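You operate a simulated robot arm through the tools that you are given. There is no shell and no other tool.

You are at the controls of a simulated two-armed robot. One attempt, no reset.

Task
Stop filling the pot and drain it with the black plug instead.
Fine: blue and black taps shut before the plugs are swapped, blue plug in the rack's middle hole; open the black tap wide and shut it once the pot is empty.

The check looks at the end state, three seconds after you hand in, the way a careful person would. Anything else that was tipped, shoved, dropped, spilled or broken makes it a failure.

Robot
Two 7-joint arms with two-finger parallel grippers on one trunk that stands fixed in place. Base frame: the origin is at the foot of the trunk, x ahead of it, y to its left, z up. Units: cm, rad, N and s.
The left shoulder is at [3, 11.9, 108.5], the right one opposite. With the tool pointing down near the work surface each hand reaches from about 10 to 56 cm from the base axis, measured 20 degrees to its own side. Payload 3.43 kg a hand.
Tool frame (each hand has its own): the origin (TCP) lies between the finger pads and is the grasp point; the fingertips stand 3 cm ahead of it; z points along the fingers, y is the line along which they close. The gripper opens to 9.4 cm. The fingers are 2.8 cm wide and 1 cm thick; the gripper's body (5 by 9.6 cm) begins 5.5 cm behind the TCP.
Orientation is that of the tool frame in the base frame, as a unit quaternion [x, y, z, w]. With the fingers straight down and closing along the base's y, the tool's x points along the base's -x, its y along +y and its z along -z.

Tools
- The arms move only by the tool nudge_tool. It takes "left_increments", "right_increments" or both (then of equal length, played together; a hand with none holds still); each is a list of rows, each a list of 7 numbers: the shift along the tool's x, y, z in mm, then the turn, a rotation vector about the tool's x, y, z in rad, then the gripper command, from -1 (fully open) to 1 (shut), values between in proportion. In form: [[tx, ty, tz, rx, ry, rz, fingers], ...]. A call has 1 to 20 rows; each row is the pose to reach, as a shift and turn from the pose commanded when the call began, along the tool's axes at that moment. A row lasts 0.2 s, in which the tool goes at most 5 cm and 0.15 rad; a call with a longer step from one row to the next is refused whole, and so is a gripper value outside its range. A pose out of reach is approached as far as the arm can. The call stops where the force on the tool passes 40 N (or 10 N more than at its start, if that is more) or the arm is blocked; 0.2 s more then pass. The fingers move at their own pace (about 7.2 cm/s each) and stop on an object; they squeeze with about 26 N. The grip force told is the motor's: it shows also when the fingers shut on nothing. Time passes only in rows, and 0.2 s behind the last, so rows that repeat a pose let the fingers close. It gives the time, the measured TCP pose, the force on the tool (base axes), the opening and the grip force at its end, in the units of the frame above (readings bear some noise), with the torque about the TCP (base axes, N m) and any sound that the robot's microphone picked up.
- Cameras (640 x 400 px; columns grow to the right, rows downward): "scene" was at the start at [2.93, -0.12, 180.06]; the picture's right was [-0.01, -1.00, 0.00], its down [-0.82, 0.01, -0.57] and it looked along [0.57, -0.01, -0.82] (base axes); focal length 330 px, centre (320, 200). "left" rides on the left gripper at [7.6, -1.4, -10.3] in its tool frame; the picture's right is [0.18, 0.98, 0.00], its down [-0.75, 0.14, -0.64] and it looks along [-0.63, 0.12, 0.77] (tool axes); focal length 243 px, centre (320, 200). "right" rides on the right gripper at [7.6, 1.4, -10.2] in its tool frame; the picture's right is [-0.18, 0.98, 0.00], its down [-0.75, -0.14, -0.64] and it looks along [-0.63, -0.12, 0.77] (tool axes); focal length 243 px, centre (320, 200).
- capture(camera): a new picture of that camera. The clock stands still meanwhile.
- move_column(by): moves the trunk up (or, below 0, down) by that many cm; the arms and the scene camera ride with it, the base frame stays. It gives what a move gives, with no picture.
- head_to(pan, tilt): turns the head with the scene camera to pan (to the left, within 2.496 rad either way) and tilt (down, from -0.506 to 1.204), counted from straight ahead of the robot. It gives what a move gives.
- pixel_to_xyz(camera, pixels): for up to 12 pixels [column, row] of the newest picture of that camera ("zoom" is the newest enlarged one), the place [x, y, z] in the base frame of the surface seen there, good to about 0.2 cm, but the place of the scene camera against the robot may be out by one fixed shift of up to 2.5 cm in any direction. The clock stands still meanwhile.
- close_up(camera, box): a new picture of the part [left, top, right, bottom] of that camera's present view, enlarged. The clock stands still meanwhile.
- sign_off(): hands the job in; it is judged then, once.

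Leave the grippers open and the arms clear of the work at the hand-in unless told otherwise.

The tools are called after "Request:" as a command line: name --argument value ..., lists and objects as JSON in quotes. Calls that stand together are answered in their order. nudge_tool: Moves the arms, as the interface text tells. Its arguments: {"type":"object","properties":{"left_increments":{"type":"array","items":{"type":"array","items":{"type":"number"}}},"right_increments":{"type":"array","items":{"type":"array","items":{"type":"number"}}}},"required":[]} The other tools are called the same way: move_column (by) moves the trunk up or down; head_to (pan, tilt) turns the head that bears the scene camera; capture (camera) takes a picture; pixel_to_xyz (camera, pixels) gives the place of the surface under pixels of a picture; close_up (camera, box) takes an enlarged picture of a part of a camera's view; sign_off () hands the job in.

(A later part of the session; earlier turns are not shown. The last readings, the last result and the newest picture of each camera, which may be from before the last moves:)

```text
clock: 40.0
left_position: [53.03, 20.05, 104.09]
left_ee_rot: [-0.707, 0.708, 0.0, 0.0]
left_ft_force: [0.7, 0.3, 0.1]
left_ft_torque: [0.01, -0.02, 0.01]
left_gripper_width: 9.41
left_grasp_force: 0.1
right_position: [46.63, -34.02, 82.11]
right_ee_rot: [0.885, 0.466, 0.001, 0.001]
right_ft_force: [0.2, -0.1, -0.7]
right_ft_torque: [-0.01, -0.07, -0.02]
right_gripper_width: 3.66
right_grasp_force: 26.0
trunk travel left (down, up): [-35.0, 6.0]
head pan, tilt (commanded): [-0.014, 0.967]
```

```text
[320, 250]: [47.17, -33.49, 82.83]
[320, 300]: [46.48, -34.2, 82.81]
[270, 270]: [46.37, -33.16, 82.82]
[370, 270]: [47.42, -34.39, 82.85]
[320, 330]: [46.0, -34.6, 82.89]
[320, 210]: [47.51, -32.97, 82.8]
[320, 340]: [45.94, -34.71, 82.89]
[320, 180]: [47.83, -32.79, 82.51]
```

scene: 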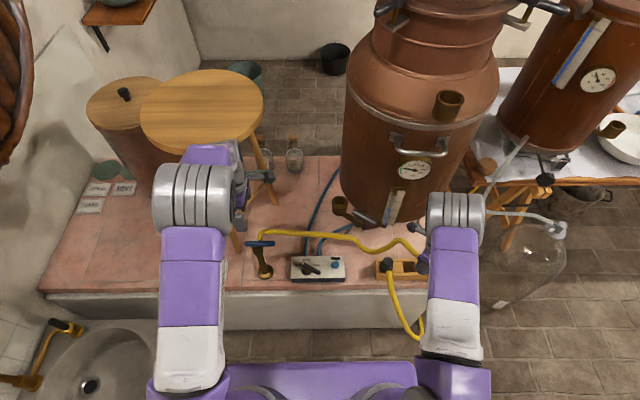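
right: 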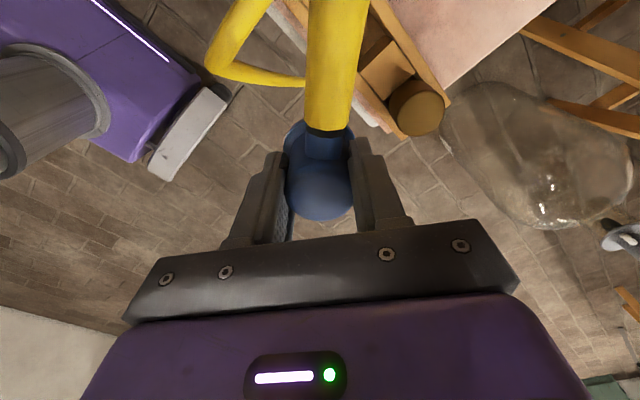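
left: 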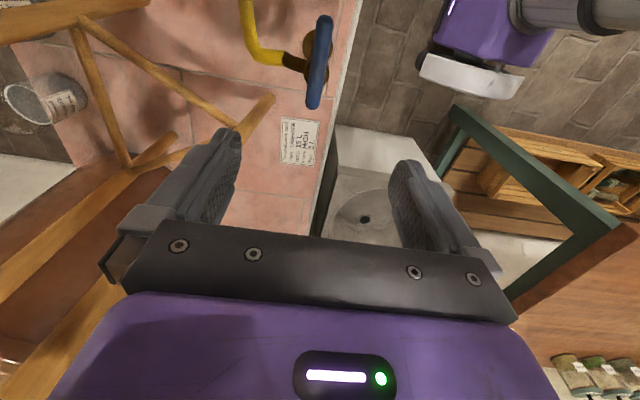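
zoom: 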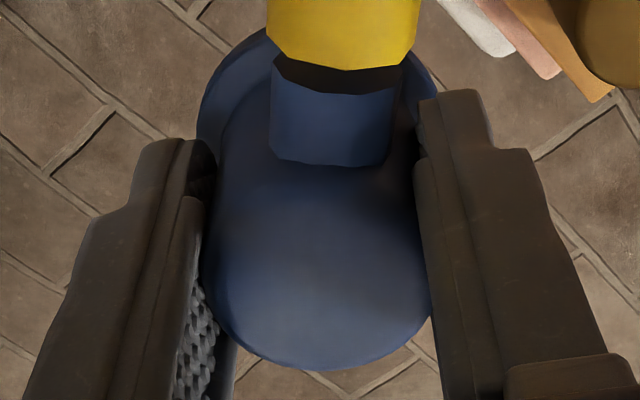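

The plug sits centred in the fingers within about 1 mm. I'll move forward over the middle hole at z 80 and settle there to read the position.

Request:
nudge_tool --right_increments '[[12, 17, 7, 0, 0, 0, 1], [24, 34, 14, 0, 0, 0, 1], [36.3, 50.3, 20, 0, 0, 0, 1], [36.3, 50.3, 20, 0, 0, 0, 1], [36.3, 50.3, 20, 0, 0, 0, 1]]'

Request:
nudge_tool --right_increments '[[0, 0, 0, 0, 0, 0, 1]]'

Request:
nudge_tool --right_increments '[[0, 0, 0, 0, 0, 0, 1]]'

Request:
capture --camera "right"

Request:
close_up --camera "scene" --box '[360, 210, 488, 300]'

```text
clock: 41.0
left_position: [52.88, 20.05, 104.2]
left_ee_rot: [-0.707, 0.708, -0.001, 0.0]
left_ft_force: [-0.6, 1.0, -0.4]
left_ft_torque: [0.01, 0.0, -0.01]
left_gripper_width: 9.42
left_grasp_force: 0.1
right_position: [52.06, -34.25, 79.86]
right_ee_rot: [0.883, 0.468, -0.007, -0.003]
right_ft_force: [-17.8, -3.1, 6.4]
right_ft_torque: [0.9, -2.67, 0.81]
right_gripper_width: 3.63
right_grasp_force: 26.2
trunk travel left (down, up): [-35.0, 6.0]
head pan, tilt (commanded): [-0.014, 0.967]
stopped in row 5 (right hand): the force on the tool passed its limit at 45 N (the readings are from after the stop); the commanded pose is now the measured one
```

```text
clock: 41.4
left_position: [52.68, 20.02, 104.19]
left_ee_rot: [-0.707, 0.708, -0.001, 0.0]
left_ft_force: [1.2, 0.3, -1.0]
left_ft_torque: [-0.03, 0.03, -0.01]
left_gripper_width: 9.39
left_grasp_force: 0.0
right_position: [52.03, -34.13, 79.86]
right_ee_rot: [0.883, 0.469, -0.005, -0.002]
right_ft_force: [-22.5, -5.3, 4.3]
right_ft_torque: [1.02, -3.13, 0.96]
right_gripper_width: 3.61
right_grasp_force: 26.0
trunk travel left (down, up): [-35.0, 6.0]
head pan, tilt (commanded): [-0.014, 0.967]
```

```text
clock: 41.8
left_position: [52.77, 20.02, 104.22]
left_ee_rot: [-0.707, 0.707, -0.001, 0.001]
left_ft_force: [0.0, 0.4, -0.5]
left_ft_torque: [0.0, -0.04, 0.0]
left_gripper_width: 9.39
left_grasp_force: 0.1
right_position: [52.12, -34.16, 79.85]
right_ee_rot: [0.883, 0.469, -0.006, -0.003]
right_ft_force: [-26.2, -7.5, 2.3]
right_ft_torque: [1.1, -3.29, 1.01]
right_gripper_width: 3.61
right_grasp_force: 26.2
trunk travel left (down, up): [-35.0, 6.0]
head pan, tilt (commanded): [-0.014, 0.967]
```

```text
taken
```

right: 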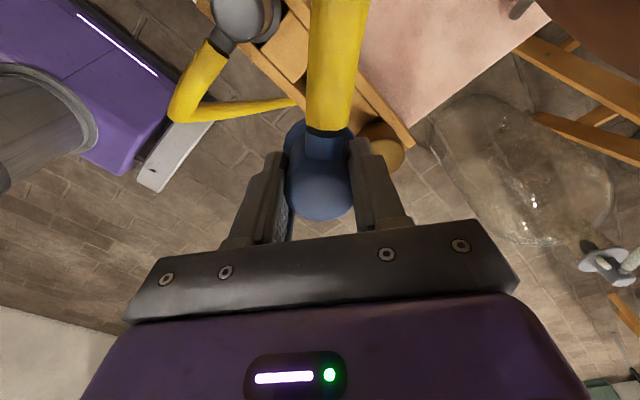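

```text
4.44 times, centred on (424, 255) of scene
```

zoom: 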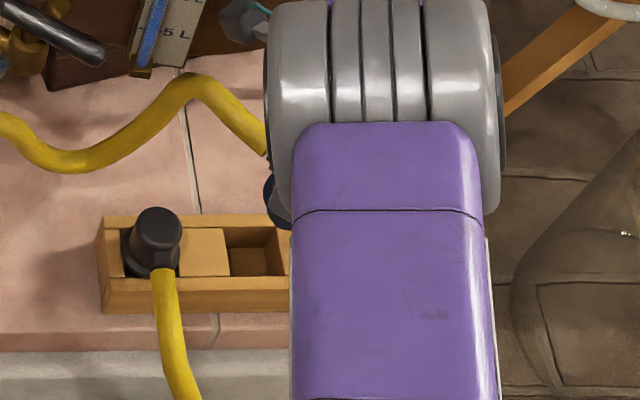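

The hand met 45 N before it got over the hole. The contact works out at about (61,-27,92), so the hand camera has touched the pot's front. I'll back straight off toward the robot at once.

Request:
nudge_tool --right_increments '[[-8, -12, 0, 0, 0, 0, 1], [-20, -29, 0, 0, 0, 0, 1], [-34, -49, 0, 0, 0, 0, 1], [-34, -49, 0, 0, 0, 0, 1]]'

Request:
capture --camera "scene"

Request:
close_up --camera "scene" --box '[340, 140, 468, 240]'

Request:
pixel_to_xyz --camera "scene" --pixels '[[365, 200], [375, 190], [385, 205], [415, 200], [380, 160], [380, 130], [390, 225], [394, 222], [402, 200], [408, 190], [410, 210], [410, 216]]'

```text
clock: 42.8
left_position: [52.92, 19.96, 104.02]
left_ee_rot: [-0.707, 0.708, 0.0, 0.0]
left_ft_force: [0.1, -0.3, 0.0]
left_ft_torque: [0.01, -0.01, -0.01]
left_gripper_width: 9.41
left_grasp_force: 0.0
right_position: [46.47, -33.82, 79.89]
right_ee_rot: [0.883, 0.469, -0.005, -0.002]
right_ft_force: [-0.1, 0.9, -1.4]
right_ft_torque: [-0.02, 0.02, 0.0]
right_gripper_width: 3.62
right_grasp_force: 26.3
trunk travel left (down, up): [-35.0, 6.0]
head pan, tilt (commanded): [-0.014, 0.967]
```

```text
taken
```

scene: 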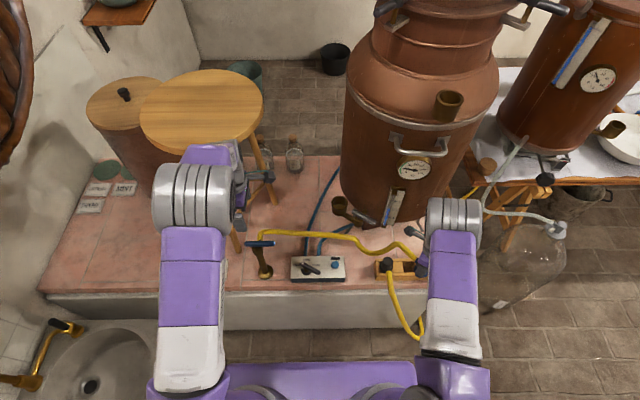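

```text
4.00 times, centred on (404, 190) of scene
```

zoom: 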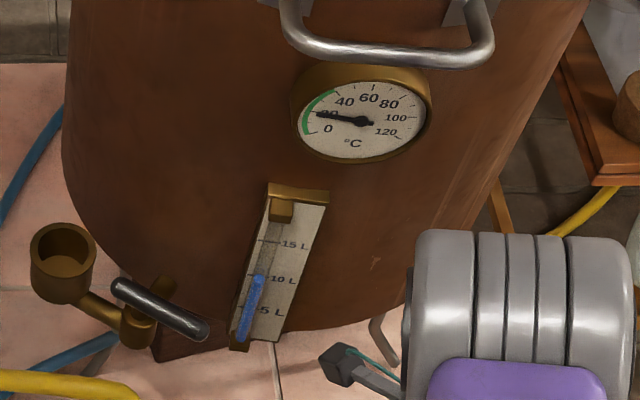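

```text
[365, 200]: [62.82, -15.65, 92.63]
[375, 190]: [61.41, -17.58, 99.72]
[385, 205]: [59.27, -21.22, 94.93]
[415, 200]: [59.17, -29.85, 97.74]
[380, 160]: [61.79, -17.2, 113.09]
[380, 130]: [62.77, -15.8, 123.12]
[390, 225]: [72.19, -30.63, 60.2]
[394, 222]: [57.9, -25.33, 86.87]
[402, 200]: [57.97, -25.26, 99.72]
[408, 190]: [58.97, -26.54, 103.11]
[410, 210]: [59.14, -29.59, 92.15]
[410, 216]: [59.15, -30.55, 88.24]
```

The load is gone, and the pot's measured points match the earlier ones within noise, so it hasn't moved. The pot's underside is at about z 84, so the camera must face away from it until it is lower than that. I'll turn the hand back +24° here and read the pose.

Request:
nudge_tool --right_increments '[[0, 0, 0, 0, 0, -0.14, 1], [0, 0, 0, 0, 0, -0.28, 1], [0, 0, 0, 0, 0, -0.42, 1], [0, 0, 0, 0, 0, -0.42, 1]]'

Request:
nudge_tool --right_increments '[[0, 0, 0, 0, 0, 0, 1]]'

Request:
nudge_tool --right_increments '[[0, 0, 0, 0, 0, 0, 1]]'

Request:
capture --camera "right"

```text
clock: 43.8
left_position: [53.09, 20.05, 104.05]
left_ee_rot: [-0.707, 0.708, 0.0, 0.0]
left_ft_force: [-0.4, 0.3, 0.4]
left_ft_torque: [0.03, -0.02, -0.02]
left_gripper_width: 9.41
left_grasp_force: 0.0
right_position: [46.5, -33.96, 79.85]
right_ee_rot: [0.765, 0.643, -0.003, -0.003]
right_ft_force: [1.1, -0.6, -1.3]
right_ft_torque: [0.0, 0.0, 0.03]
right_gripper_width: 3.59
right_grasp_force: 26.8
trunk travel left (down, up): [-35.0, 6.0]
head pan, tilt (commanded): [-0.014, 0.967]
```

```text
clock: 44.2
left_position: [53.1, 20.01, 104.09]
left_ee_rot: [-0.707, 0.708, 0.0, 0.0]
left_ft_force: [-0.3, -0.3, 0.8]
left_ft_torque: [-0.02, -0.04, 0.02]
left_gripper_width: 9.4
left_grasp_force: 0.1
right_position: [46.58, -33.95, 79.84]
right_ee_rot: [0.766, 0.643, -0.003, -0.003]
right_ft_force: [-0.1, 1.0, -0.8]
right_ft_torque: [-0.01, -0.03, 0.0]
right_gripper_width: 3.61
right_grasp_force: 26.0
trunk travel left (down, up): [-35.0, 6.0]
head pan, tilt (commanded): [-0.014, 0.967]
```

```text
clock: 44.6
left_position: [52.88, 19.99, 104.1]
left_ee_rot: [-0.706, 0.708, -0.001, 0.0]
left_ft_force: [0.7, 0.2, 0.1]
left_ft_torque: [-0.03, -0.03, -0.01]
left_gripper_width: 9.42
left_grasp_force: 0.1
right_position: [46.44, -33.92, 79.81]
right_ee_rot: [0.766, 0.643, -0.004, -0.003]
right_ft_force: [-0.1, -0.8, -1.6]
right_ft_torque: [0.02, -0.02, 0.02]
right_gripper_width: 3.62
right_grasp_force: 26.3
trunk travel left (down, up): [-35.0, 6.0]
head pan, tilt (commanded): [-0.014, 0.967]
```

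```text
taken
```

right: 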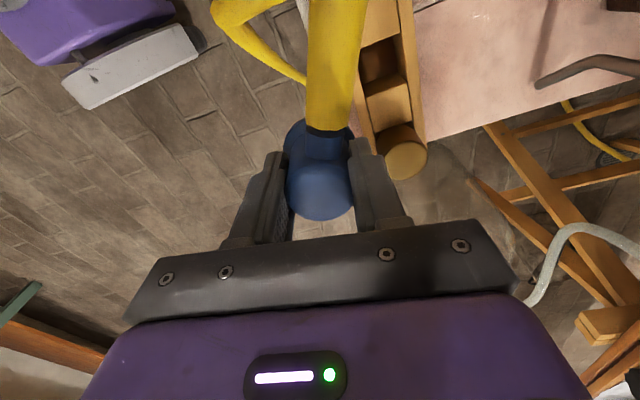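

The mean pose is (46.5,-33.94,79.8) with the camera now facing 80°. I'll move forward over the hole in small steps and watch the force.

Request:
nudge_tool --right_increments '[[4, 20, 0, 0, 0, 0, 1], [7, 35, 0, 0, 0, 0, 1], [9, 48, 0, 0, 0, 0, 1], [11, 56, 0, 0, 0, 0, 1], [12, 61.9, 0, 0, 0, 0, 1], [12, 61.9, 0, 0, 0, 0, 1]]'

Request:
nudge_tool --right_increments '[[0, 0, 0, 0, 0, 0, 1]]'

Request:
nudge_tool --right_increments '[[0, 0, 0, 0, 0, 0, 1]]'

Request:
capture --camera "right"

Request:
close_up --camera "scene" --box '[340, 170, 468, 300]'

```text
clock: 46.0
left_position: [52.95, 19.96, 104.07]
left_ee_rot: [-0.707, 0.707, 0.0, 0.0]
left_ft_force: [-0.5, 0.6, 0.1]
left_ft_torque: [-0.01, 0.0, -0.01]
left_gripper_width: 9.39
left_grasp_force: 0.1
right_position: [52.67, -34.02, 79.82]
right_ee_rot: [0.766, 0.643, -0.004, -0.003]
right_ft_force: [0.5, 0.3, -0.7]
right_ft_torque: [0.04, 0.03, -0.03]
right_gripper_width: 3.65
right_grasp_force: 26.3
trunk travel left (down, up): [-35.0, 6.0]
head pan, tilt (commanded): [-0.014, 0.967]
```

```text
clock: 46.4
left_position: [53.03, 20.03, 104.23]
left_ee_rot: [-0.706, 0.708, 0.001, -0.001]
left_ft_force: [-0.5, -0.4, -0.3]
left_ft_torque: [0.02, -0.02, 0.01]
left_gripper_width: 9.41
left_grasp_force: 0.1
right_position: [52.59, -33.86, 79.88]
right_ee_rot: [0.766, 0.643, -0.005, -0.003]
right_ft_force: [0.4, 0.7, 0.0]
right_ft_torque: [0.01, 0.0, -0.01]
right_gripper_width: 3.65
right_grasp_force: 26.3
trunk travel left (down, up): [-35.0, 6.0]
head pan, tilt (commanded): [-0.014, 0.967]
```

```text
clock: 46.8
left_position: [52.91, 20.05, 104.13]
left_ee_rot: [-0.707, 0.707, 0.001, 0.0]
left_ft_force: [0.0, 0.0, -0.6]
left_ft_torque: [-0.01, -0.01, -0.02]
left_gripper_width: 9.36
left_grasp_force: 0.0
right_position: [52.62, -33.91, 79.79]
right_ee_rot: [0.766, 0.642, -0.004, -0.004]
right_ft_force: [-0.2, 0.1, -0.8]
right_ft_torque: [0.04, -0.01, -0.05]
right_gripper_width: 3.62
right_grasp_force: 26.2
trunk travel left (down, up): [-35.0, 6.0]
head pan, tilt (commanded): [-0.014, 0.967]
```

```text
taken
```

right: 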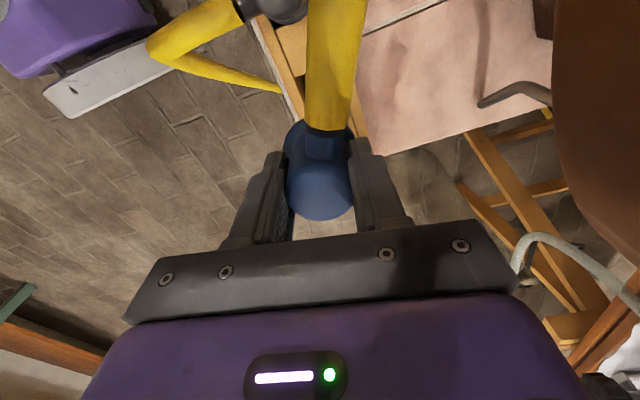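

```text
3.08 times, centred on (404, 235) of scene
```

zoom: 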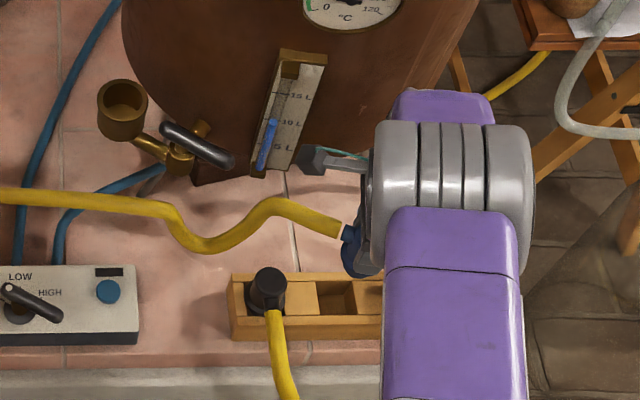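

No contact force here; the mean is (52.63,-33.93), so I'll add a 1–2 mm correction and lower the plug in steps. It should seat at TCP z≈68.1, and I'll stop a little short of that.

Request:
nudge_tool --right_increments '[[1.3, 1.5, 15, 0, 0, 0, 1], [1.3, 1.5, 40, 0, 0, 0, 1], [1.3, 1.5, 65, 0, 0, 0, 1], [1.3, 1.5, 85, 0, 0, 0, 1], [1.3, 1.5, 95, 0, 0, 0, 1], [1.3, 1.5, 103, 0, 0, 0, 1], [1.3, 1.5, 108, 0, 0, 0, 1], [1.3, 1.5, 112, 0, 0, 0, 1], [1.3, 1.5, 112, 0, 0, 0, 1]]'

Request:
capture --camera "right"

Request:
close_up --camera "scene" --box '[340, 190, 468, 300]'

```text
clock: 48.8
left_position: [53.1, 20.06, 104.1]
left_ee_rot: [-0.706, 0.708, 0.0, 0.0]
left_ft_force: [-0.3, 0.5, -0.3]
left_ft_torque: [0.04, 0.0, 0.02]
left_gripper_width: 9.4
left_grasp_force: 0.0
right_position: [52.72, -33.57, 69.02]
right_ee_rot: [0.766, 0.643, -0.004, -0.004]
right_ft_force: [0.5, -0.8, -1.2]
right_ft_torque: [-0.04, 0.01, -0.01]
right_gripper_width: 3.61
right_grasp_force: 25.3
right hand out of reach, approached as far as the arm can: row 7, 8, 9
trunk travel left (down, up): [-35.0, 6.0]
head pan, tilt (commanded): [-0.014, 0.967]
```

```text
taken
```

right: 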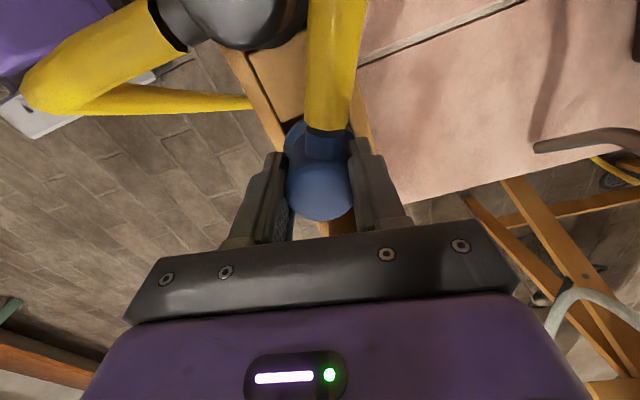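

```text
3.64 times, centred on (404, 245) of scene
```

zoom: 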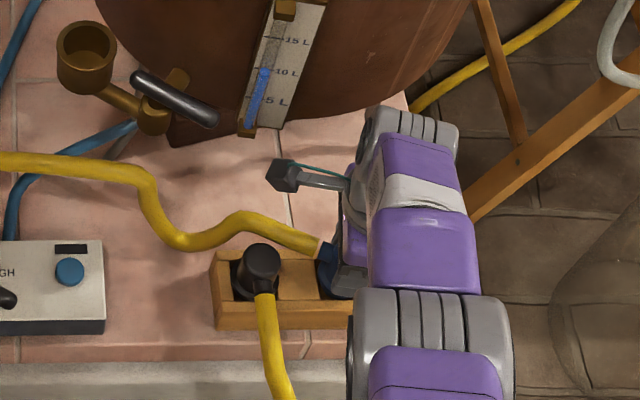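

Near the bottom the arm ran out of reach, at z 69.0. Lowering the trunk by 8 cm will fix that, so I'll first lift the hand 9 cm straight up.

Request:
nudge_tool --right_increments '[[0, 0, -20, 0, 0, 0, 1], [0, 0, -45, 0, 0, 0, 1], [0, 0, -70, 0, 0, 0, 1], [0, 0, -90, 0, 0, 0, 1], [0, 0, -90, 0, 0, 0, 1]]'

```text
clock: 49.6
left_position: [53.05, 19.98, 104.18]
left_ee_rot: [-0.706, 0.708, 0.0, 0.0]
left_ft_force: [-0.4, -0.4, 1.1]
left_ft_torque: [0.02, 0.01, -0.02]
left_gripper_width: 9.4
left_grasp_force: 0.1
right_position: [53.97, -34.05, 73.0]
right_ee_rot: [0.761, 0.649, -0.016, -0.015]
right_ft_force: [-9.3, 0.9, 4.3]
right_ft_torque: [0.37, -1.29, 0.88]
right_gripper_width: 3.64
right_grasp_force: 25.9
right hand out of reach, approached as far as the arm can: row 1, 2, 3
trunk travel left (down, up): [-35.0, 6.0]
head pan, tilt (commanded): [-0.014, 0.967]
stopped in row 3 (right hand): the force on the tool passed its limit at 48 N (the readings are from after the stop); the commanded pose is now the measured one
```

The lift drifted forward to x 54 and the camera touched the pot again (48 N, stopped). I'll back off 2 cm toward the robot first, then check.

Request:
nudge_tool --right_increments '[[-1.5, -10, 0, 0, 0, 0, 1], [-3.2, -20, 0, 0, 0, 0, 1], [-3.2, -20, 0, 0, 0, 0, 1]]'

Request:
capture --camera "scene"

Request:
capture --camera "right"

Request:
close_up --camera "scene" --box '[340, 140, 468, 300]'

```text
clock: 50.4
left_position: [53.02, 20.0, 104.03]
left_ee_rot: [-0.706, 0.708, -0.001, 0.0]
left_ft_force: [0.2, -0.1, 1.3]
left_ft_torque: [-0.01, -0.03, 0.03]
left_gripper_width: 9.42
left_grasp_force: 0.2
right_position: [53.63, -34.47, 72.45]
right_ee_rot: [0.762, 0.647, -0.015, -0.014]
right_ft_force: [-0.1, 0.5, -1.3]
right_ft_torque: [-0.06, -0.01, -0.01]
right_gripper_width: 3.63
right_grasp_force: 26.0
right hand out of reach, approached as far as the arm can: row 1, 2, 3
trunk travel left (down, up): [-35.0, 6.0]
head pan, tilt (commanded): [-0.014, 0.967]
```

```text
taken
```

scene: 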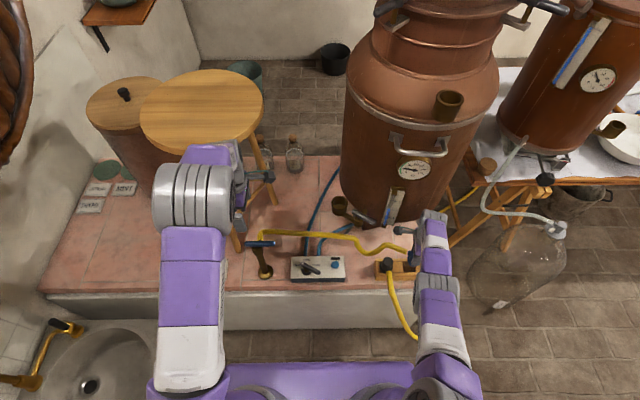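

```text
taken
```

right: 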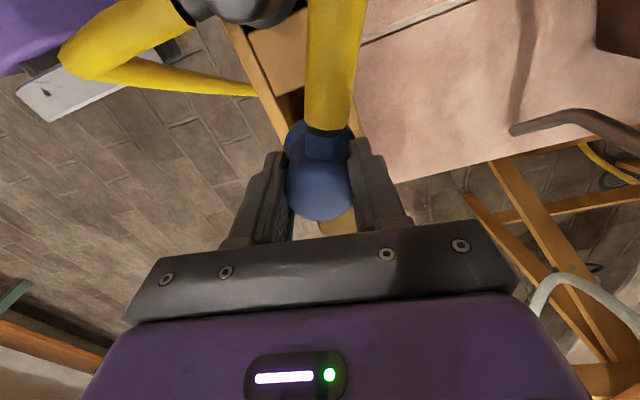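

```text
2.50 times, centred on (404, 220) of scene
```

zoom: 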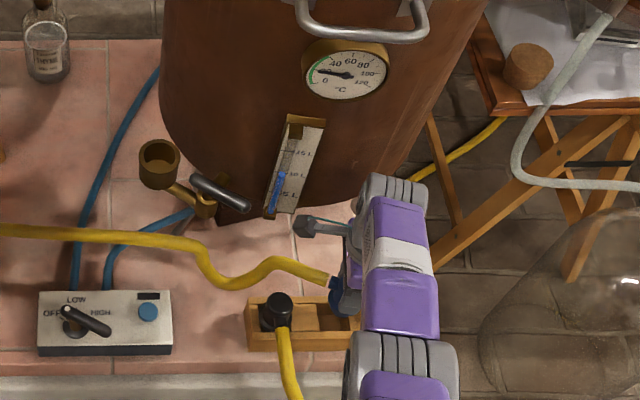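

The arm has stretched out straight and lies near a joint limit. To relieve it I'll pull back and up a little while turning the wrist back toward its easier side, which also swings the camera away from the pot.

Request:
nudge_tool --right_increments '[[-2, -10, -6, 0, 0, -0.1, 1], [-4, -20, -14, 0, 0, -0.2, 1], [-6, -30, -24, 0, 0, -0.3, 1], [-8, -40, -34, 0, 0, -0.4, 1], [-8, -40, -34, 0, 0, -0.4, 1]]'

Request:
capture --camera "scene"

```text
clock: 51.6
left_position: [52.99, 20.02, 104.05]
left_ee_rot: [-0.706, 0.708, -0.001, 0.0]
left_ft_force: [-0.1, -0.5, -0.1]
left_ft_torque: [0.01, 0.02, 0.02]
left_gripper_width: 9.39
left_grasp_force: 0.0
right_position: [53.79, -35.82, 73.9]
right_ee_rot: [0.617, 0.786, -0.013, -0.018]
right_ft_force: [0.3, 0.8, -1.5]
right_ft_torque: [0.01, 0.01, 0.01]
right_gripper_width: 3.62
right_grasp_force: 26.7
right hand out of reach, approached as far as the arm can: row 1, 2, 3, 4, 5
trunk travel left (down, up): [-35.0, 6.0]
head pan, tilt (commanded): [-0.014, 0.967]
```

```text
taken
```

scene: 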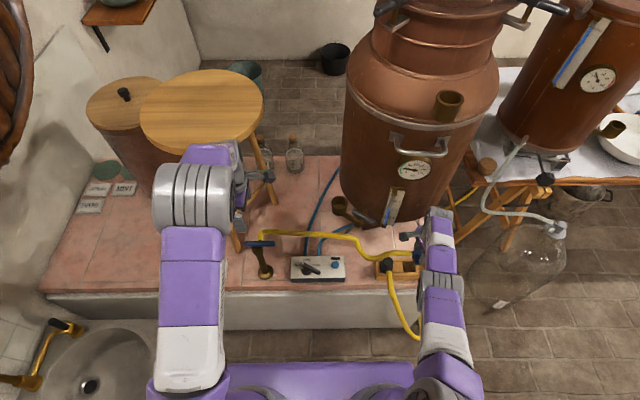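

Pulling back isn't bending the straight elbow. Raising the trunk moves the hand purely upward without any joint change, and the hand has about 2.5 cm of room to the pot. I'll raise it the full 6 cm to lift the plug well clear of the rack.

Request:
move_column --by 6

Request:
capture --camera "right"

Request:
capture --camera "scene"

```text
clock: 52.6
left_position: [52.95, 20.04, 110.03]
left_ee_rot: [-0.707, 0.707, 0.0, 0.001]
left_ft_force: [0.1, 0.6, 0.5]
left_ft_torque: [0.01, 0.02, -0.01]
left_gripper_width: 9.42
left_grasp_force: 0.0
right_position: [53.82, -35.92, 79.68]
right_ee_rot: [0.618, 0.786, -0.012, -0.018]
right_ft_force: [-0.6, 0.7, -0.8]
right_ft_torque: [-0.03, -0.02, 0.01]
right_gripper_width: 3.6
right_grasp_force: 26.0
trunk travel left (down, up): [-41.0, 0.0]
head pan, tilt (commanded): [-0.014, 0.967]
```

```text
taken
```

right: 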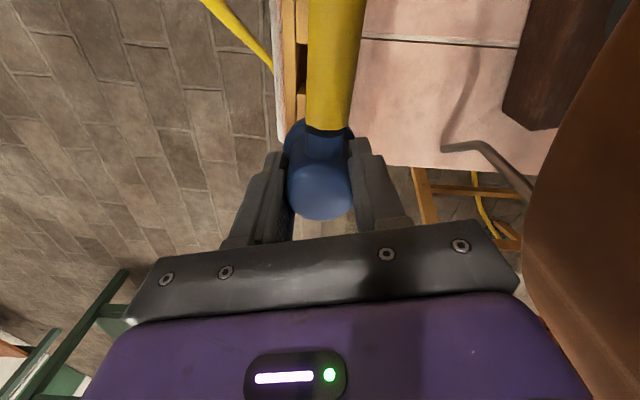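

```text
taken
```

scene: 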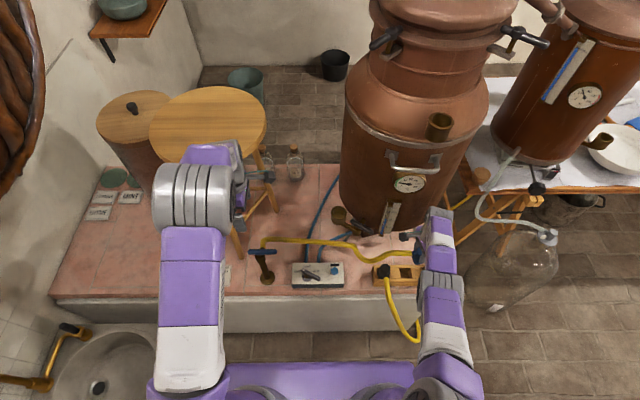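

The hand rose cleanly to z 79.7. Now I'll pull it inward toward the shoulder, away from the pot, and see whether the elbow bends.

Request:
nudge_tool --right_increments '[[10, -14, -6, 0, 0, 0, 1], [20, -28, -12, 0, 0, 0, 1], [30, -42, -18, 0, 0, 0, 1], [40, -56, -24, 0, 0, 0, 1], [48, -70.6, -30, 0, 0, 0, 1], [48, -70.6, -30, 0, 0, 0, 1]]'

Request:
capture --camera "scene"

```text
clock: 54.0
left_position: [52.94, 20.01, 110.1]
left_ee_rot: [-0.706, 0.708, 0.001, -0.001]
left_ft_force: [0.7, -0.5, 0.3]
left_ft_torque: [0.02, 0.03, -0.01]
left_gripper_width: 9.39
left_grasp_force: 0.0
right_position: [53.88, -35.94, 79.86]
right_ee_rot: [0.619, 0.785, -0.013, -0.017]
right_ft_force: [0.5, -0.2, -0.7]
right_ft_torque: [-0.01, -0.03, -0.03]
right_gripper_width: 3.64
right_grasp_force: 26.7
right hand out of reach, approached as far as the arm can: row 1, 2, 3, 4, 5, 6
trunk travel left (down, up): [-41.0, 0.0]
head pan, tilt (commanded): [-0.014, 0.967]
```

```text
taken
```

scene: 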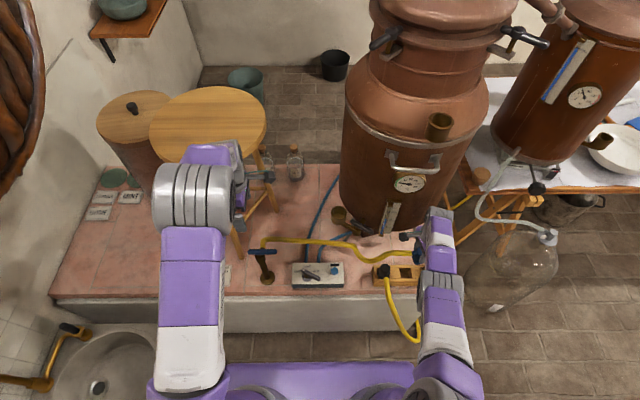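

The elbow is dead straight, so a pure inward pull can't bend it. It bends in the vertical plane, so a small move down and back should break it free. The plug is at least 5 cm above the rack, so I'll try 3.4 cm down and 3.3 cm back.

Request:
nudge_tool --right_increments '[[6, -7, 9, 0, 0, 0, 1], [12, -14, 18, 0, 0, 0, 1], [18, -21, 26, 0, 0, 0, 1], [23, -28, 34, 0, 0, 0, 1], [23, -28, 34, 0, 0, 0, 1]]'

Request:
capture --camera "scene"

```text
clock: 55.2
left_position: [53.01, 19.94, 110.06]
left_ee_rot: [-0.707, 0.707, -0.001, 0.0]
left_ft_force: [0.1, -0.2, -0.5]
left_ft_torque: [0.0, -0.02, 0.02]
left_gripper_width: 9.41
left_grasp_force: 0.0
right_position: [51.56, -34.76, 75.62]
right_ee_rot: [0.618, 0.786, -0.012, -0.018]
right_ft_force: [1.3, 0.5, -0.2]
right_ft_torque: [0.02, -0.03, 0.01]
right_gripper_width: 3.62
right_grasp_force: 26.2
right hand out of reach, approached as far as the arm can: row 1, 2, 3, 4, 5
trunk travel left (down, up): [-41.0, 0.0]
head pan, tilt (commanded): [-0.014, 0.967]
```

```text
taken
```

scene: 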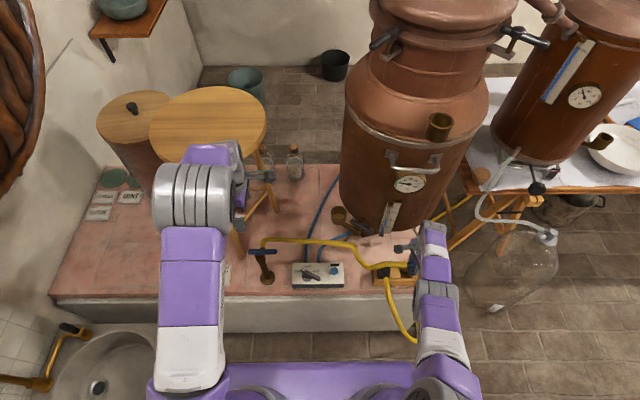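

It moved to (51.6,-34.8,75.6), which puts the wrist slightly inside full stretch. I'll pull inward again, level this time.

Request:
nudge_tool --right_increments '[[8, -11, 0, 0, 0, 0, 1], [16, -22, 0, 0, 0, 0, 1], [24, -33, 0, 0, 0, 0, 1], [31, -44, 0, 0, 0, 0, 1], [31, -44, 0, 0, 0, 0, 1]]'

Request:
capture --camera "scene"

```text
clock: 56.4
left_position: [52.9, 20.06, 110.11]
left_ee_rot: [-0.707, 0.708, 0.0, 0.0]
left_ft_force: [0.6, -0.8, 0.1]
left_ft_torque: [0.0, 0.05, 0.03]
left_gripper_width: 9.41
left_grasp_force: 0.0
right_position: [50.57, -33.87, 73.67]
right_ee_rot: [0.617, 0.786, -0.013, -0.018]
right_ft_force: [0.4, 0.0, -0.6]
right_ft_torque: [-0.03, 0.0, 0.01]
right_gripper_width: 3.63
right_grasp_force: 26.0
right hand out of reach, approached as far as the arm can: row 1, 2, 3, 4, 5
trunk travel left (down, up): [-41.0, 0.0]
head pan, tilt (commanded): [-0.014, 0.967]
```

```text
taken
```

scene: 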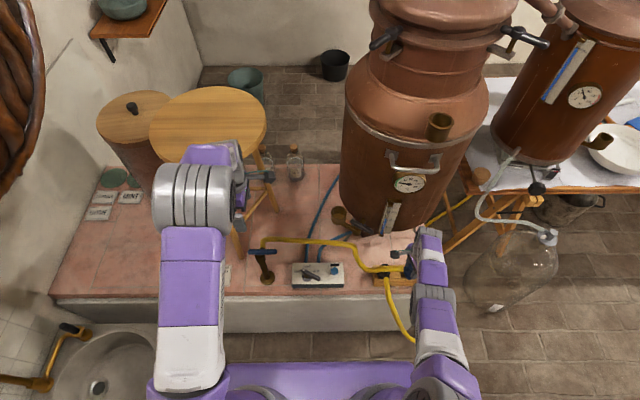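

It slid down along its reach sphere instead of bending. I'll hold for a moment with no shift, to see whether the arm settles or keeps creeping before I choose the next move.

Request:
nudge_tool --right_increments '[[0, 0, 0, 0, 0, 0, 1], [0, 0, 0, 0, 0, 0, 1]]'

Request:
close_up --camera "scene" --box '[360, 200, 520, 400]'

```text
clock: 57.0
left_position: [52.97, 20.03, 109.99]
left_ee_rot: [-0.706, 0.708, 0.0, 0.0]
left_ft_force: [-0.6, 0.4, -0.1]
left_ft_torque: [0.02, -0.01, -0.01]
left_gripper_width: 9.4
left_grasp_force: 0.1
right_position: [50.75, -33.91, 73.69]
right_ee_rot: [0.618, 0.786, -0.012, -0.018]
right_ft_force: [0.3, -0.6, -1.5]
right_ft_torque: [0.0, -0.01, -0.02]
right_gripper_width: 3.63
right_grasp_force: 25.6
trunk travel left (down, up): [-41.0, 0.0]
head pan, tilt (commanded): [-0.014, 0.967]
```

```text
2.00 times, centred on (440, 300) of scene
```

zoom: 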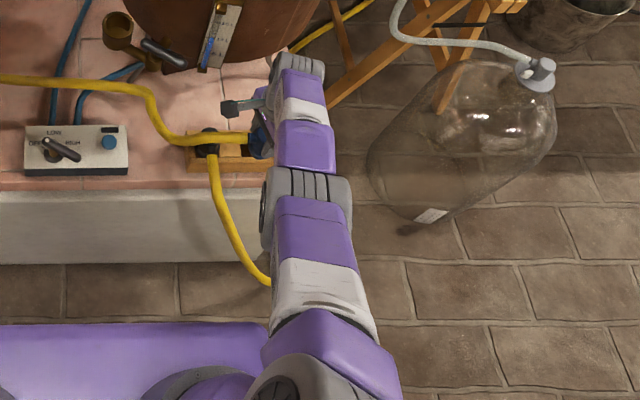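

With no shift asked, it reports no reach trouble, so the commanded pose is simply where it is now. Moving down didn't bend the elbow, so I'll try the opposite, 4 cm up, which still leaves it clear of the pot.

Request:
nudge_tool --right_increments '[[0, 0, -10, 0, 0, 0, 1], [0, 0, -20, 0, 0, 0, 1], [0, 0, -30, 0, 0, 0, 1], [0, 0, -40, 0, 0, 0, 1], [0, 0, -40, 0, 0, 0, 1]]'

```text
clock: 58.2
left_position: [52.93, 20.03, 110.12]
left_ee_rot: [-0.707, 0.708, 0.001, 0.0]
left_ft_force: [0.0, -0.3, 0.4]
left_ft_torque: [0.01, 0.05, 0.01]
left_gripper_width: 9.4
left_grasp_force: 0.0
right_position: [52.14, -34.05, 76.09]
right_ee_rot: [0.618, 0.786, -0.013, -0.018]
right_ft_force: [-0.7, -0.4, -1.0]
right_ft_torque: [0.01, 0.03, 0.0]
right_gripper_width: 3.64
right_grasp_force: 26.2
right hand out of reach, approached as far as the arm can: row 1, 2, 3, 4, 5
trunk travel left (down, up): [-41.0, 0.0]
head pan, tilt (commanded): [-0.014, 0.967]
```

The arm stays on its reach sphere, but that is usable: the plug is nearly over the hole at (52.1,-34.1,76.1), and lowering the trunk will carry it straight down. First I'll take out the hand's 2.5° tilt, then turn it to face 80°.

Request:
nudge_tool --right_increments '[[0, 0, 0, -0.043, -0.01, 0, 1], [0, 0, 0, -0.043, -0.01, 0, 1]]'

Request:
nudge_tool --right_increments '[[0, 0, 0, 0, 0, 0.14, 1], [0, 0, 0, 0, 0, 0.28, 1], [0, 0, 0, 0, 0, 0.42, 1], [0, 0, 0, 0, 0, 0.42, 1]]'

Request:
capture --camera "right"

```text
clock: 58.8
left_position: [53.05, 19.99, 110.12]
left_ee_rot: [-0.706, 0.708, 0.0, -0.001]
left_ft_force: [0.3, -0.2, -0.7]
left_ft_torque: [0.0, -0.02, 0.01]
left_gripper_width: 9.38
left_grasp_force: 0.0
right_position: [52.69, -34.32, 75.68]
right_ee_rot: [0.619, 0.786, 0.002, -0.001]
right_ft_force: [-0.2, -0.1, -1.1]
right_ft_torque: [-0.03, 0.0, -0.03]
right_gripper_width: 3.63
right_grasp_force: 26.4
right hand out of reach, approached as far as the arm can: row 1, 2
trunk travel left (down, up): [-41.0, 0.0]
head pan, tilt (commanded): [-0.014, 0.967]
```

```text
clock: 59.8
left_position: [53.02, 20.03, 110.12]
left_ee_rot: [-0.707, 0.707, 0.0, 0.001]
left_ft_force: [0.4, 0.5, -0.2]
left_ft_torque: [0.02, -0.01, 0.02]
left_gripper_width: 9.43
left_grasp_force: 0.0
right_position: [52.65, -34.46, 75.64]
right_ee_rot: [0.77, 0.639, 0.001, -0.001]
right_ft_force: [-0.4, 0.4, -0.7]
right_ft_torque: [0.0, -0.02, 0.0]
right_gripper_width: 3.63
right_grasp_force: 26.2
trunk travel left (down, up): [-41.0, 0.0]
head pan, tilt (commanded): [-0.014, 0.967]
```

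```text
taken
```

right: 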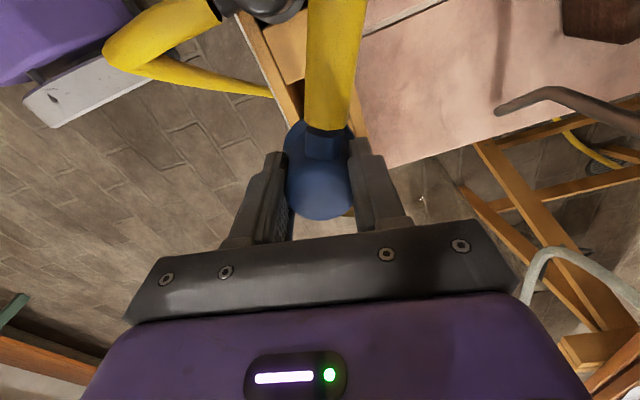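

The hand is upright again, facing 79°, at (52.65,-34.46,75.64). I need +0.15 in x and +0.6 in y to be over the hole, which is a sideways swing the arm can do.

Request:
nudge_tool --right_increments '[[3.2, 0.2, 0, 0, 0, 0, 1], [6.4, 0.3, 0, 0, 0, 0, 1], [6.4, 0.3, 0, 0, 0, 0, 1]]'

Request:
nudge_tool --right_increments '[[0, 0, 0, 0, 0, 0, 1]]'

Request:
nudge_tool --right_increments '[[0, 0, 0, 0, 0, 0, 1]]'

```text
clock: 60.6
left_position: [52.88, 20.03, 110.08]
left_ee_rot: [-0.707, 0.707, 0.0, 0.0]
left_ft_force: [0.6, -0.3, 0.0]
left_ft_torque: [0.03, 0.0, 0.02]
left_gripper_width: 9.4
left_grasp_force: 0.0
right_position: [52.93, -33.78, 75.52]
right_ee_rot: [0.768, 0.641, 0.001, -0.003]
right_ft_force: [-0.2, -0.4, -0.9]
right_ft_torque: [0.05, -0.02, -0.05]
right_gripper_width: 3.62
right_grasp_force: 25.9
trunk travel left (down, up): [-41.0, 0.0]
head pan, tilt (commanded): [-0.014, 0.967]
```

```text
clock: 61.0
left_position: [53.02, 20.0, 110.11]
left_ee_rot: [-0.707, 0.708, 0.001, 0.0]
left_ft_force: [0.2, 0.5, 0.2]
left_ft_torque: [0.01, -0.02, 0.02]
left_gripper_width: 9.37
left_grasp_force: 0.0
right_position: [53.0, -33.94, 75.76]
right_ee_rot: [0.769, 0.64, 0.0, -0.002]
right_ft_force: [-0.7, 0.0, -0.9]
right_ft_torque: [-0.02, -0.01, 0.02]
right_gripper_width: 3.63
right_grasp_force: 25.8
trunk travel left (down, up): [-41.0, 0.0]
head pan, tilt (commanded): [-0.014, 0.967]
```

```text
clock: 61.4
left_position: [53.01, 20.04, 110.1]
left_ee_rot: [-0.706, 0.708, 0.0, 0.0]
left_ft_force: [-0.3, 0.4, 0.4]
left_ft_torque: [-0.02, 0.04, -0.03]
left_gripper_width: 9.39
left_grasp_force: 0.0
right_position: [52.89, -33.8, 75.6]
right_ee_rot: [0.768, 0.64, 0.001, -0.001]
right_ft_force: [0.1, 0.1, -1.2]
right_ft_torque: [0.01, 0.01, 0.0]
right_gripper_width: 3.61
right_grasp_force: 25.9
trunk travel left (down, up): [-41.0, 0.0]
head pan, tilt (commanded): [-0.014, 0.967]
```

The mean is (52.94,-33.84,75.63), over the hole within 1.5 mm and with no reach warning. I'll lower the trunk 3 cm and check the forces.

Request:
move_column --by -3

Request:
close_up --camera "scene" --box '[340, 190, 468, 300]'

Request:
capture --camera "right"

```text
clock: 62.2
left_position: [53.07, 20.01, 107.1]
left_ee_rot: [-0.706, 0.708, 0.0, 0.0]
left_ft_force: [-0.6, -0.1, -0.6]
left_ft_torque: [-0.02, -0.01, -0.03]
left_gripper_width: 9.39
left_grasp_force: 0.0
right_position: [52.88, -33.79, 72.67]
right_ee_rot: [0.768, 0.64, 0.001, 0.0]
right_ft_force: [-0.6, -0.5, -0.8]
right_ft_torque: [0.02, 0.0, 0.03]
right_gripper_width: 3.65
right_grasp_force: 25.6
trunk travel left (down, up): [-38.0, 3.0]
head pan, tilt (commanded): [-0.014, 0.967]
```

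```text
3.64 times, centred on (404, 245) of scene
```

zoom: 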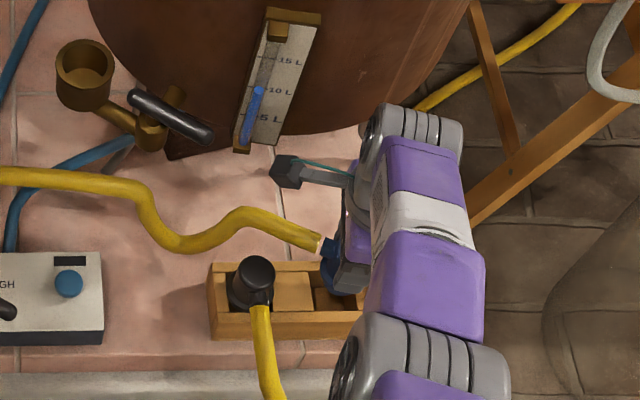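

```text
taken
```

right: 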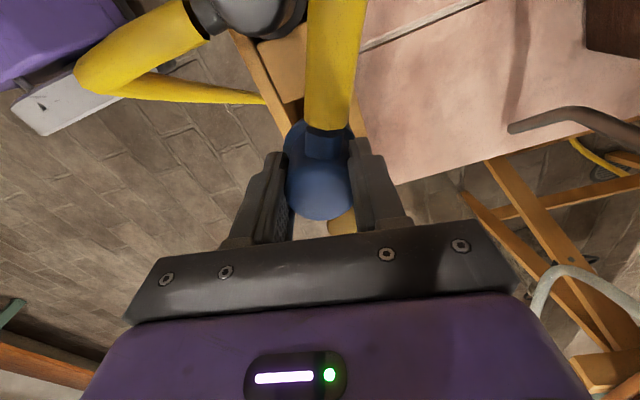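

Straight down so far, with no force, and the blue hose passes behind the black plug. I'll go another 2 cm.

Request:
move_column --by -2

Request:
move_column --by -1

Request:
close_up --camera "scene" --box '[350, 200, 462, 290]'

```text
clock: 62.8
left_position: [53.0, 20.02, 104.97]
left_ee_rot: [-0.707, 0.707, -0.001, 0.0]
left_ft_force: [-0.5, -1.0, 0.4]
left_ft_torque: [0.03, -0.01, 0.0]
left_gripper_width: 9.4
left_grasp_force: 0.1
right_position: [52.79, -33.76, 70.76]
right_ee_rot: [0.768, 0.64, 0.001, -0.002]
right_ft_force: [-0.3, 0.3, -1.2]
right_ft_torque: [-0.02, -0.02, -0.01]
right_gripper_width: 3.63
right_grasp_force: 25.9
trunk travel left (down, up): [-36.0, 5.0]
head pan, tilt (commanded): [-0.014, 0.967]
```

```text
clock: 63.4
left_position: [53.03, 20.13, 103.99]
left_ee_rot: [-0.707, 0.708, 0.0, 0.001]
left_ft_force: [-0.1, -1.2, 0.2]
left_ft_torque: [0.01, -0.03, 0.0]
left_gripper_width: 9.38
left_grasp_force: 0.0
right_position: [52.82, -33.88, 69.75]
right_ee_rot: [0.769, 0.64, 0.001, -0.001]
right_ft_force: [0.4, -0.2, -1.0]
right_ft_torque: [0.01, 0.02, 0.01]
right_gripper_width: 3.65
right_grasp_force: 25.7
trunk travel left (down, up): [-35.0, 6.0]
head pan, tilt (commanded): [-0.014, 0.967]
```

```text
4.44 times, centred on (406, 245) of scene
```

zoom: 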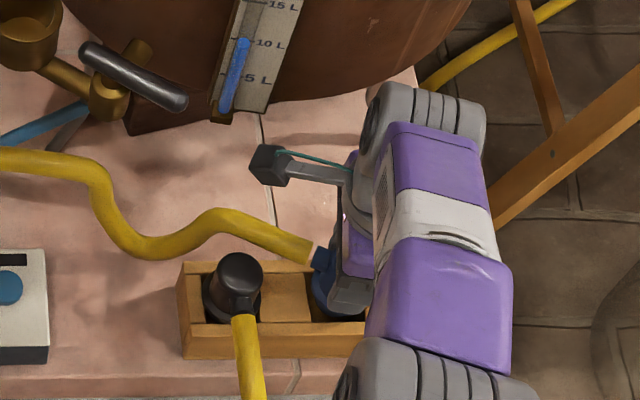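

Still no force; TCP z is 69.75. I'll lower another 1.2 cm so the spigot is well in the hole, then turn the plug in place.

Request:
move_column --by -1.2

Request:
nudge_tool --right_increments '[[0, 0, 0, 0, 0, 0.1, 1], [0, 0, 0, 0, 0, 0.2, 1], [0, 0, 0, 0, 0, 0.3, 1], [0, 0, 0, 0, 0, 0.36, 1], [0, 0, 0, 0, 0, 0.36, 1]]'

Request:
capture --camera "right"

Request:
close_up --camera "scene" --box '[350, 200, 462, 290]'

```text
clock: 64.0
left_position: [53.08, 20.05, 102.91]
left_ee_rot: [-0.707, 0.708, 0.001, 0.0]
left_ft_force: [0.6, -0.1, -0.6]
left_ft_torque: [0.02, -0.02, 0.0]
left_gripper_width: 9.41
left_grasp_force: 0.1
right_position: [52.72, -33.76, 68.48]
right_ee_rot: [0.768, 0.64, 0.002, -0.002]
right_ft_force: [0.4, -0.4, -0.5]
right_ft_torque: [0.01, 0.02, 0.02]
right_gripper_width: 3.61
right_grasp_force: 26.4
trunk travel left (down, up): [-33.8, 7.2]
head pan, tilt (commanded): [-0.014, 0.967]
```

```text
clock: 65.2
left_position: [53.12, 19.99, 102.9]
left_ee_rot: [-0.707, 0.708, 0.0, 0.0]
left_ft_force: [-0.2, 1.2, -1.0]
left_ft_torque: [-0.01, -0.01, 0.0]
left_gripper_width: 9.39
left_grasp_force: 0.1
right_position: [52.9, -33.82, 68.37]
right_ee_rot: [0.87, 0.492, 0.001, -0.001]
right_ft_force: [0.6, 0.4, -0.1]
right_ft_torque: [-0.02, -0.03, -0.03]
right_gripper_width: 3.62
right_grasp_force: 25.9
trunk travel left (down, up): [-33.8, 7.2]
head pan, tilt (commanded): [-0.014, 0.967]
```

```text
taken
```

right: 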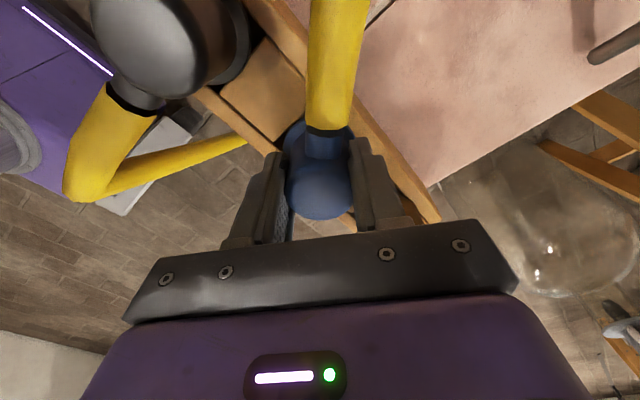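

```text
4.44 times, centred on (406, 245) of scene
```

zoom: 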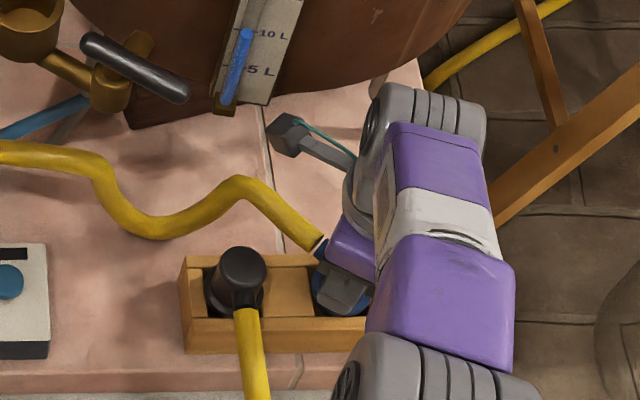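

The plug is turned so its hose leaves toward the pot side (about 46°), clear of the black plug. I'll lower the last 4 mm to seat the flange.

Request:
move_column --by -0.4

Request:
capture --camera "right"

Request:
close_up --camera "right" --box '[230, 100, 422, 240]'

```text
clock: 65.8
left_position: [52.92, 20.11, 102.51]
left_ee_rot: [-0.707, 0.708, -0.001, 0.002]
left_ft_force: [-0.7, 0.8, -0.2]
left_ft_torque: [-0.04, -0.02, 0.02]
left_gripper_width: 9.4
left_grasp_force: 0.1
right_position: [53.0, -33.85, 68.21]
right_ee_rot: [0.871, 0.492, 0.001, 0.001]
right_ft_force: [-4.6, 1.7, 16.2]
right_ft_torque: [0.01, 0.29, -0.04]
right_gripper_width: 3.63
right_grasp_force: 26.1
trunk travel left (down, up): [-33.4, 7.6]
head pan, tilt (commanded): [-0.014, 0.967]
```

```text
taken
```

right: 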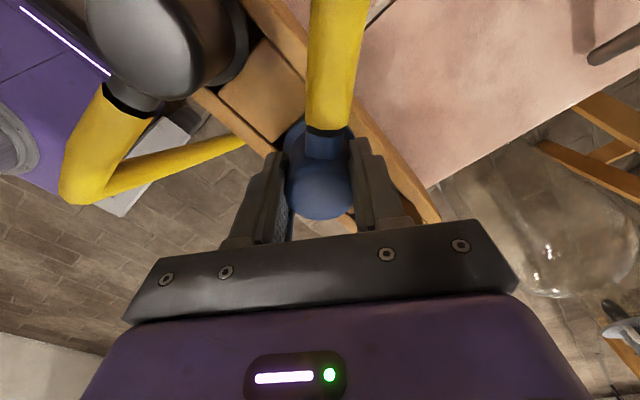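

```text
2.86 times, centred on (326, 170) of right
```

zoom: 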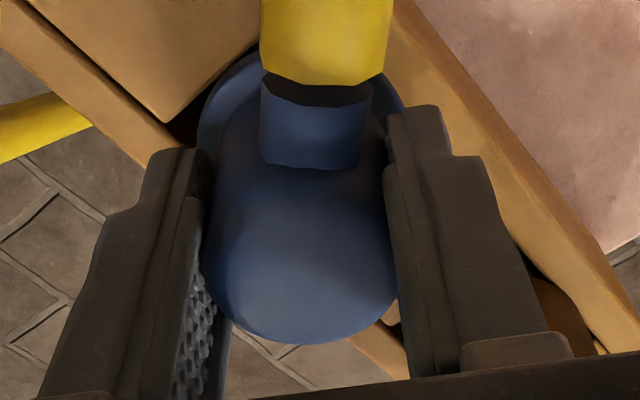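

An upward force of 16 N shows the flange is seated at TCP z 68.2. I'll open the fingers to 7 cm, then turn the hand back 22° so the camera is clear of the pot before rising.

Request:
nudge_tool --right_increments '[[0, 0, 0, 0, 0, 0, -0.49], [0, 0, 0, 0, 0, 0, -0.49], [0, 0, 0, 0, 0, 0, -0.49], [0, 0, 0, 0, 0, -0.12, -0.49], [0, 0, 0, 0, 0, -0.24, -0.49], [0, 0, 0, 0, 0, -0.38, -0.49], [0, 0, 0, 0, 0, -0.38, -0.49]]'

Request:
capture --camera "right"

Request:
close_up --camera "scene" --box '[350, 200, 462, 290]'

```text
clock: 67.3
left_position: [53.02, 20.06, 102.58]
left_ee_rot: [-0.706, 0.708, 0.0, 0.0]
left_ft_force: [0.7, -1.1, 0.0]
left_ft_torque: [0.01, -0.01, 0.0]
left_gripper_width: 9.4
left_grasp_force: 0.1
right_position: [52.94, -33.82, 67.96]
right_ee_rot: [0.761, 0.649, 0.001, -0.002]
right_ft_force: [0.2, -0.2, -0.8]
right_ft_torque: [0.03, 0.02, -0.02]
right_gripper_width: 7.0
right_grasp_force: 0.1
trunk travel left (down, up): [-33.4, 7.6]
head pan, tilt (commanded): [-0.014, 0.967]
```

```text
taken
```

right: 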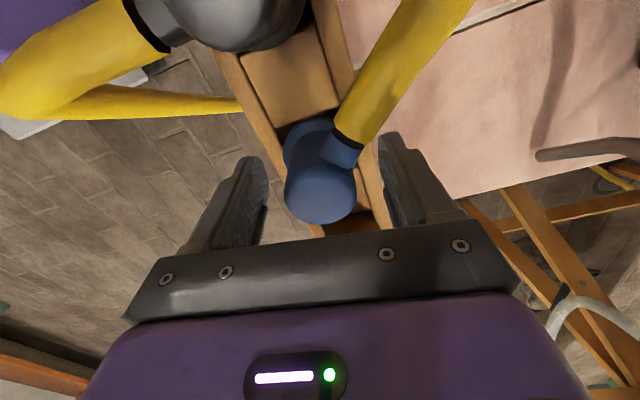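

```text
4.44 times, centred on (406, 245) of scene
```

zoom: 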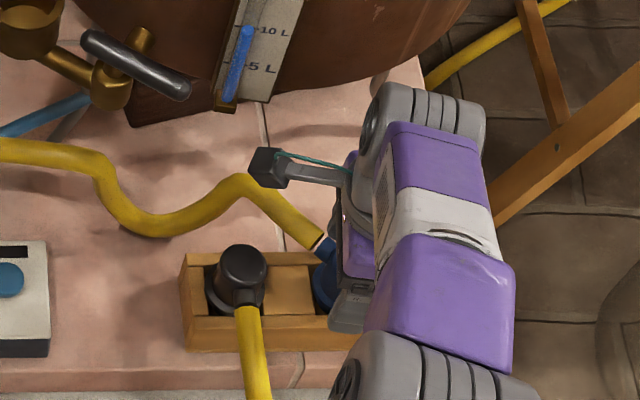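

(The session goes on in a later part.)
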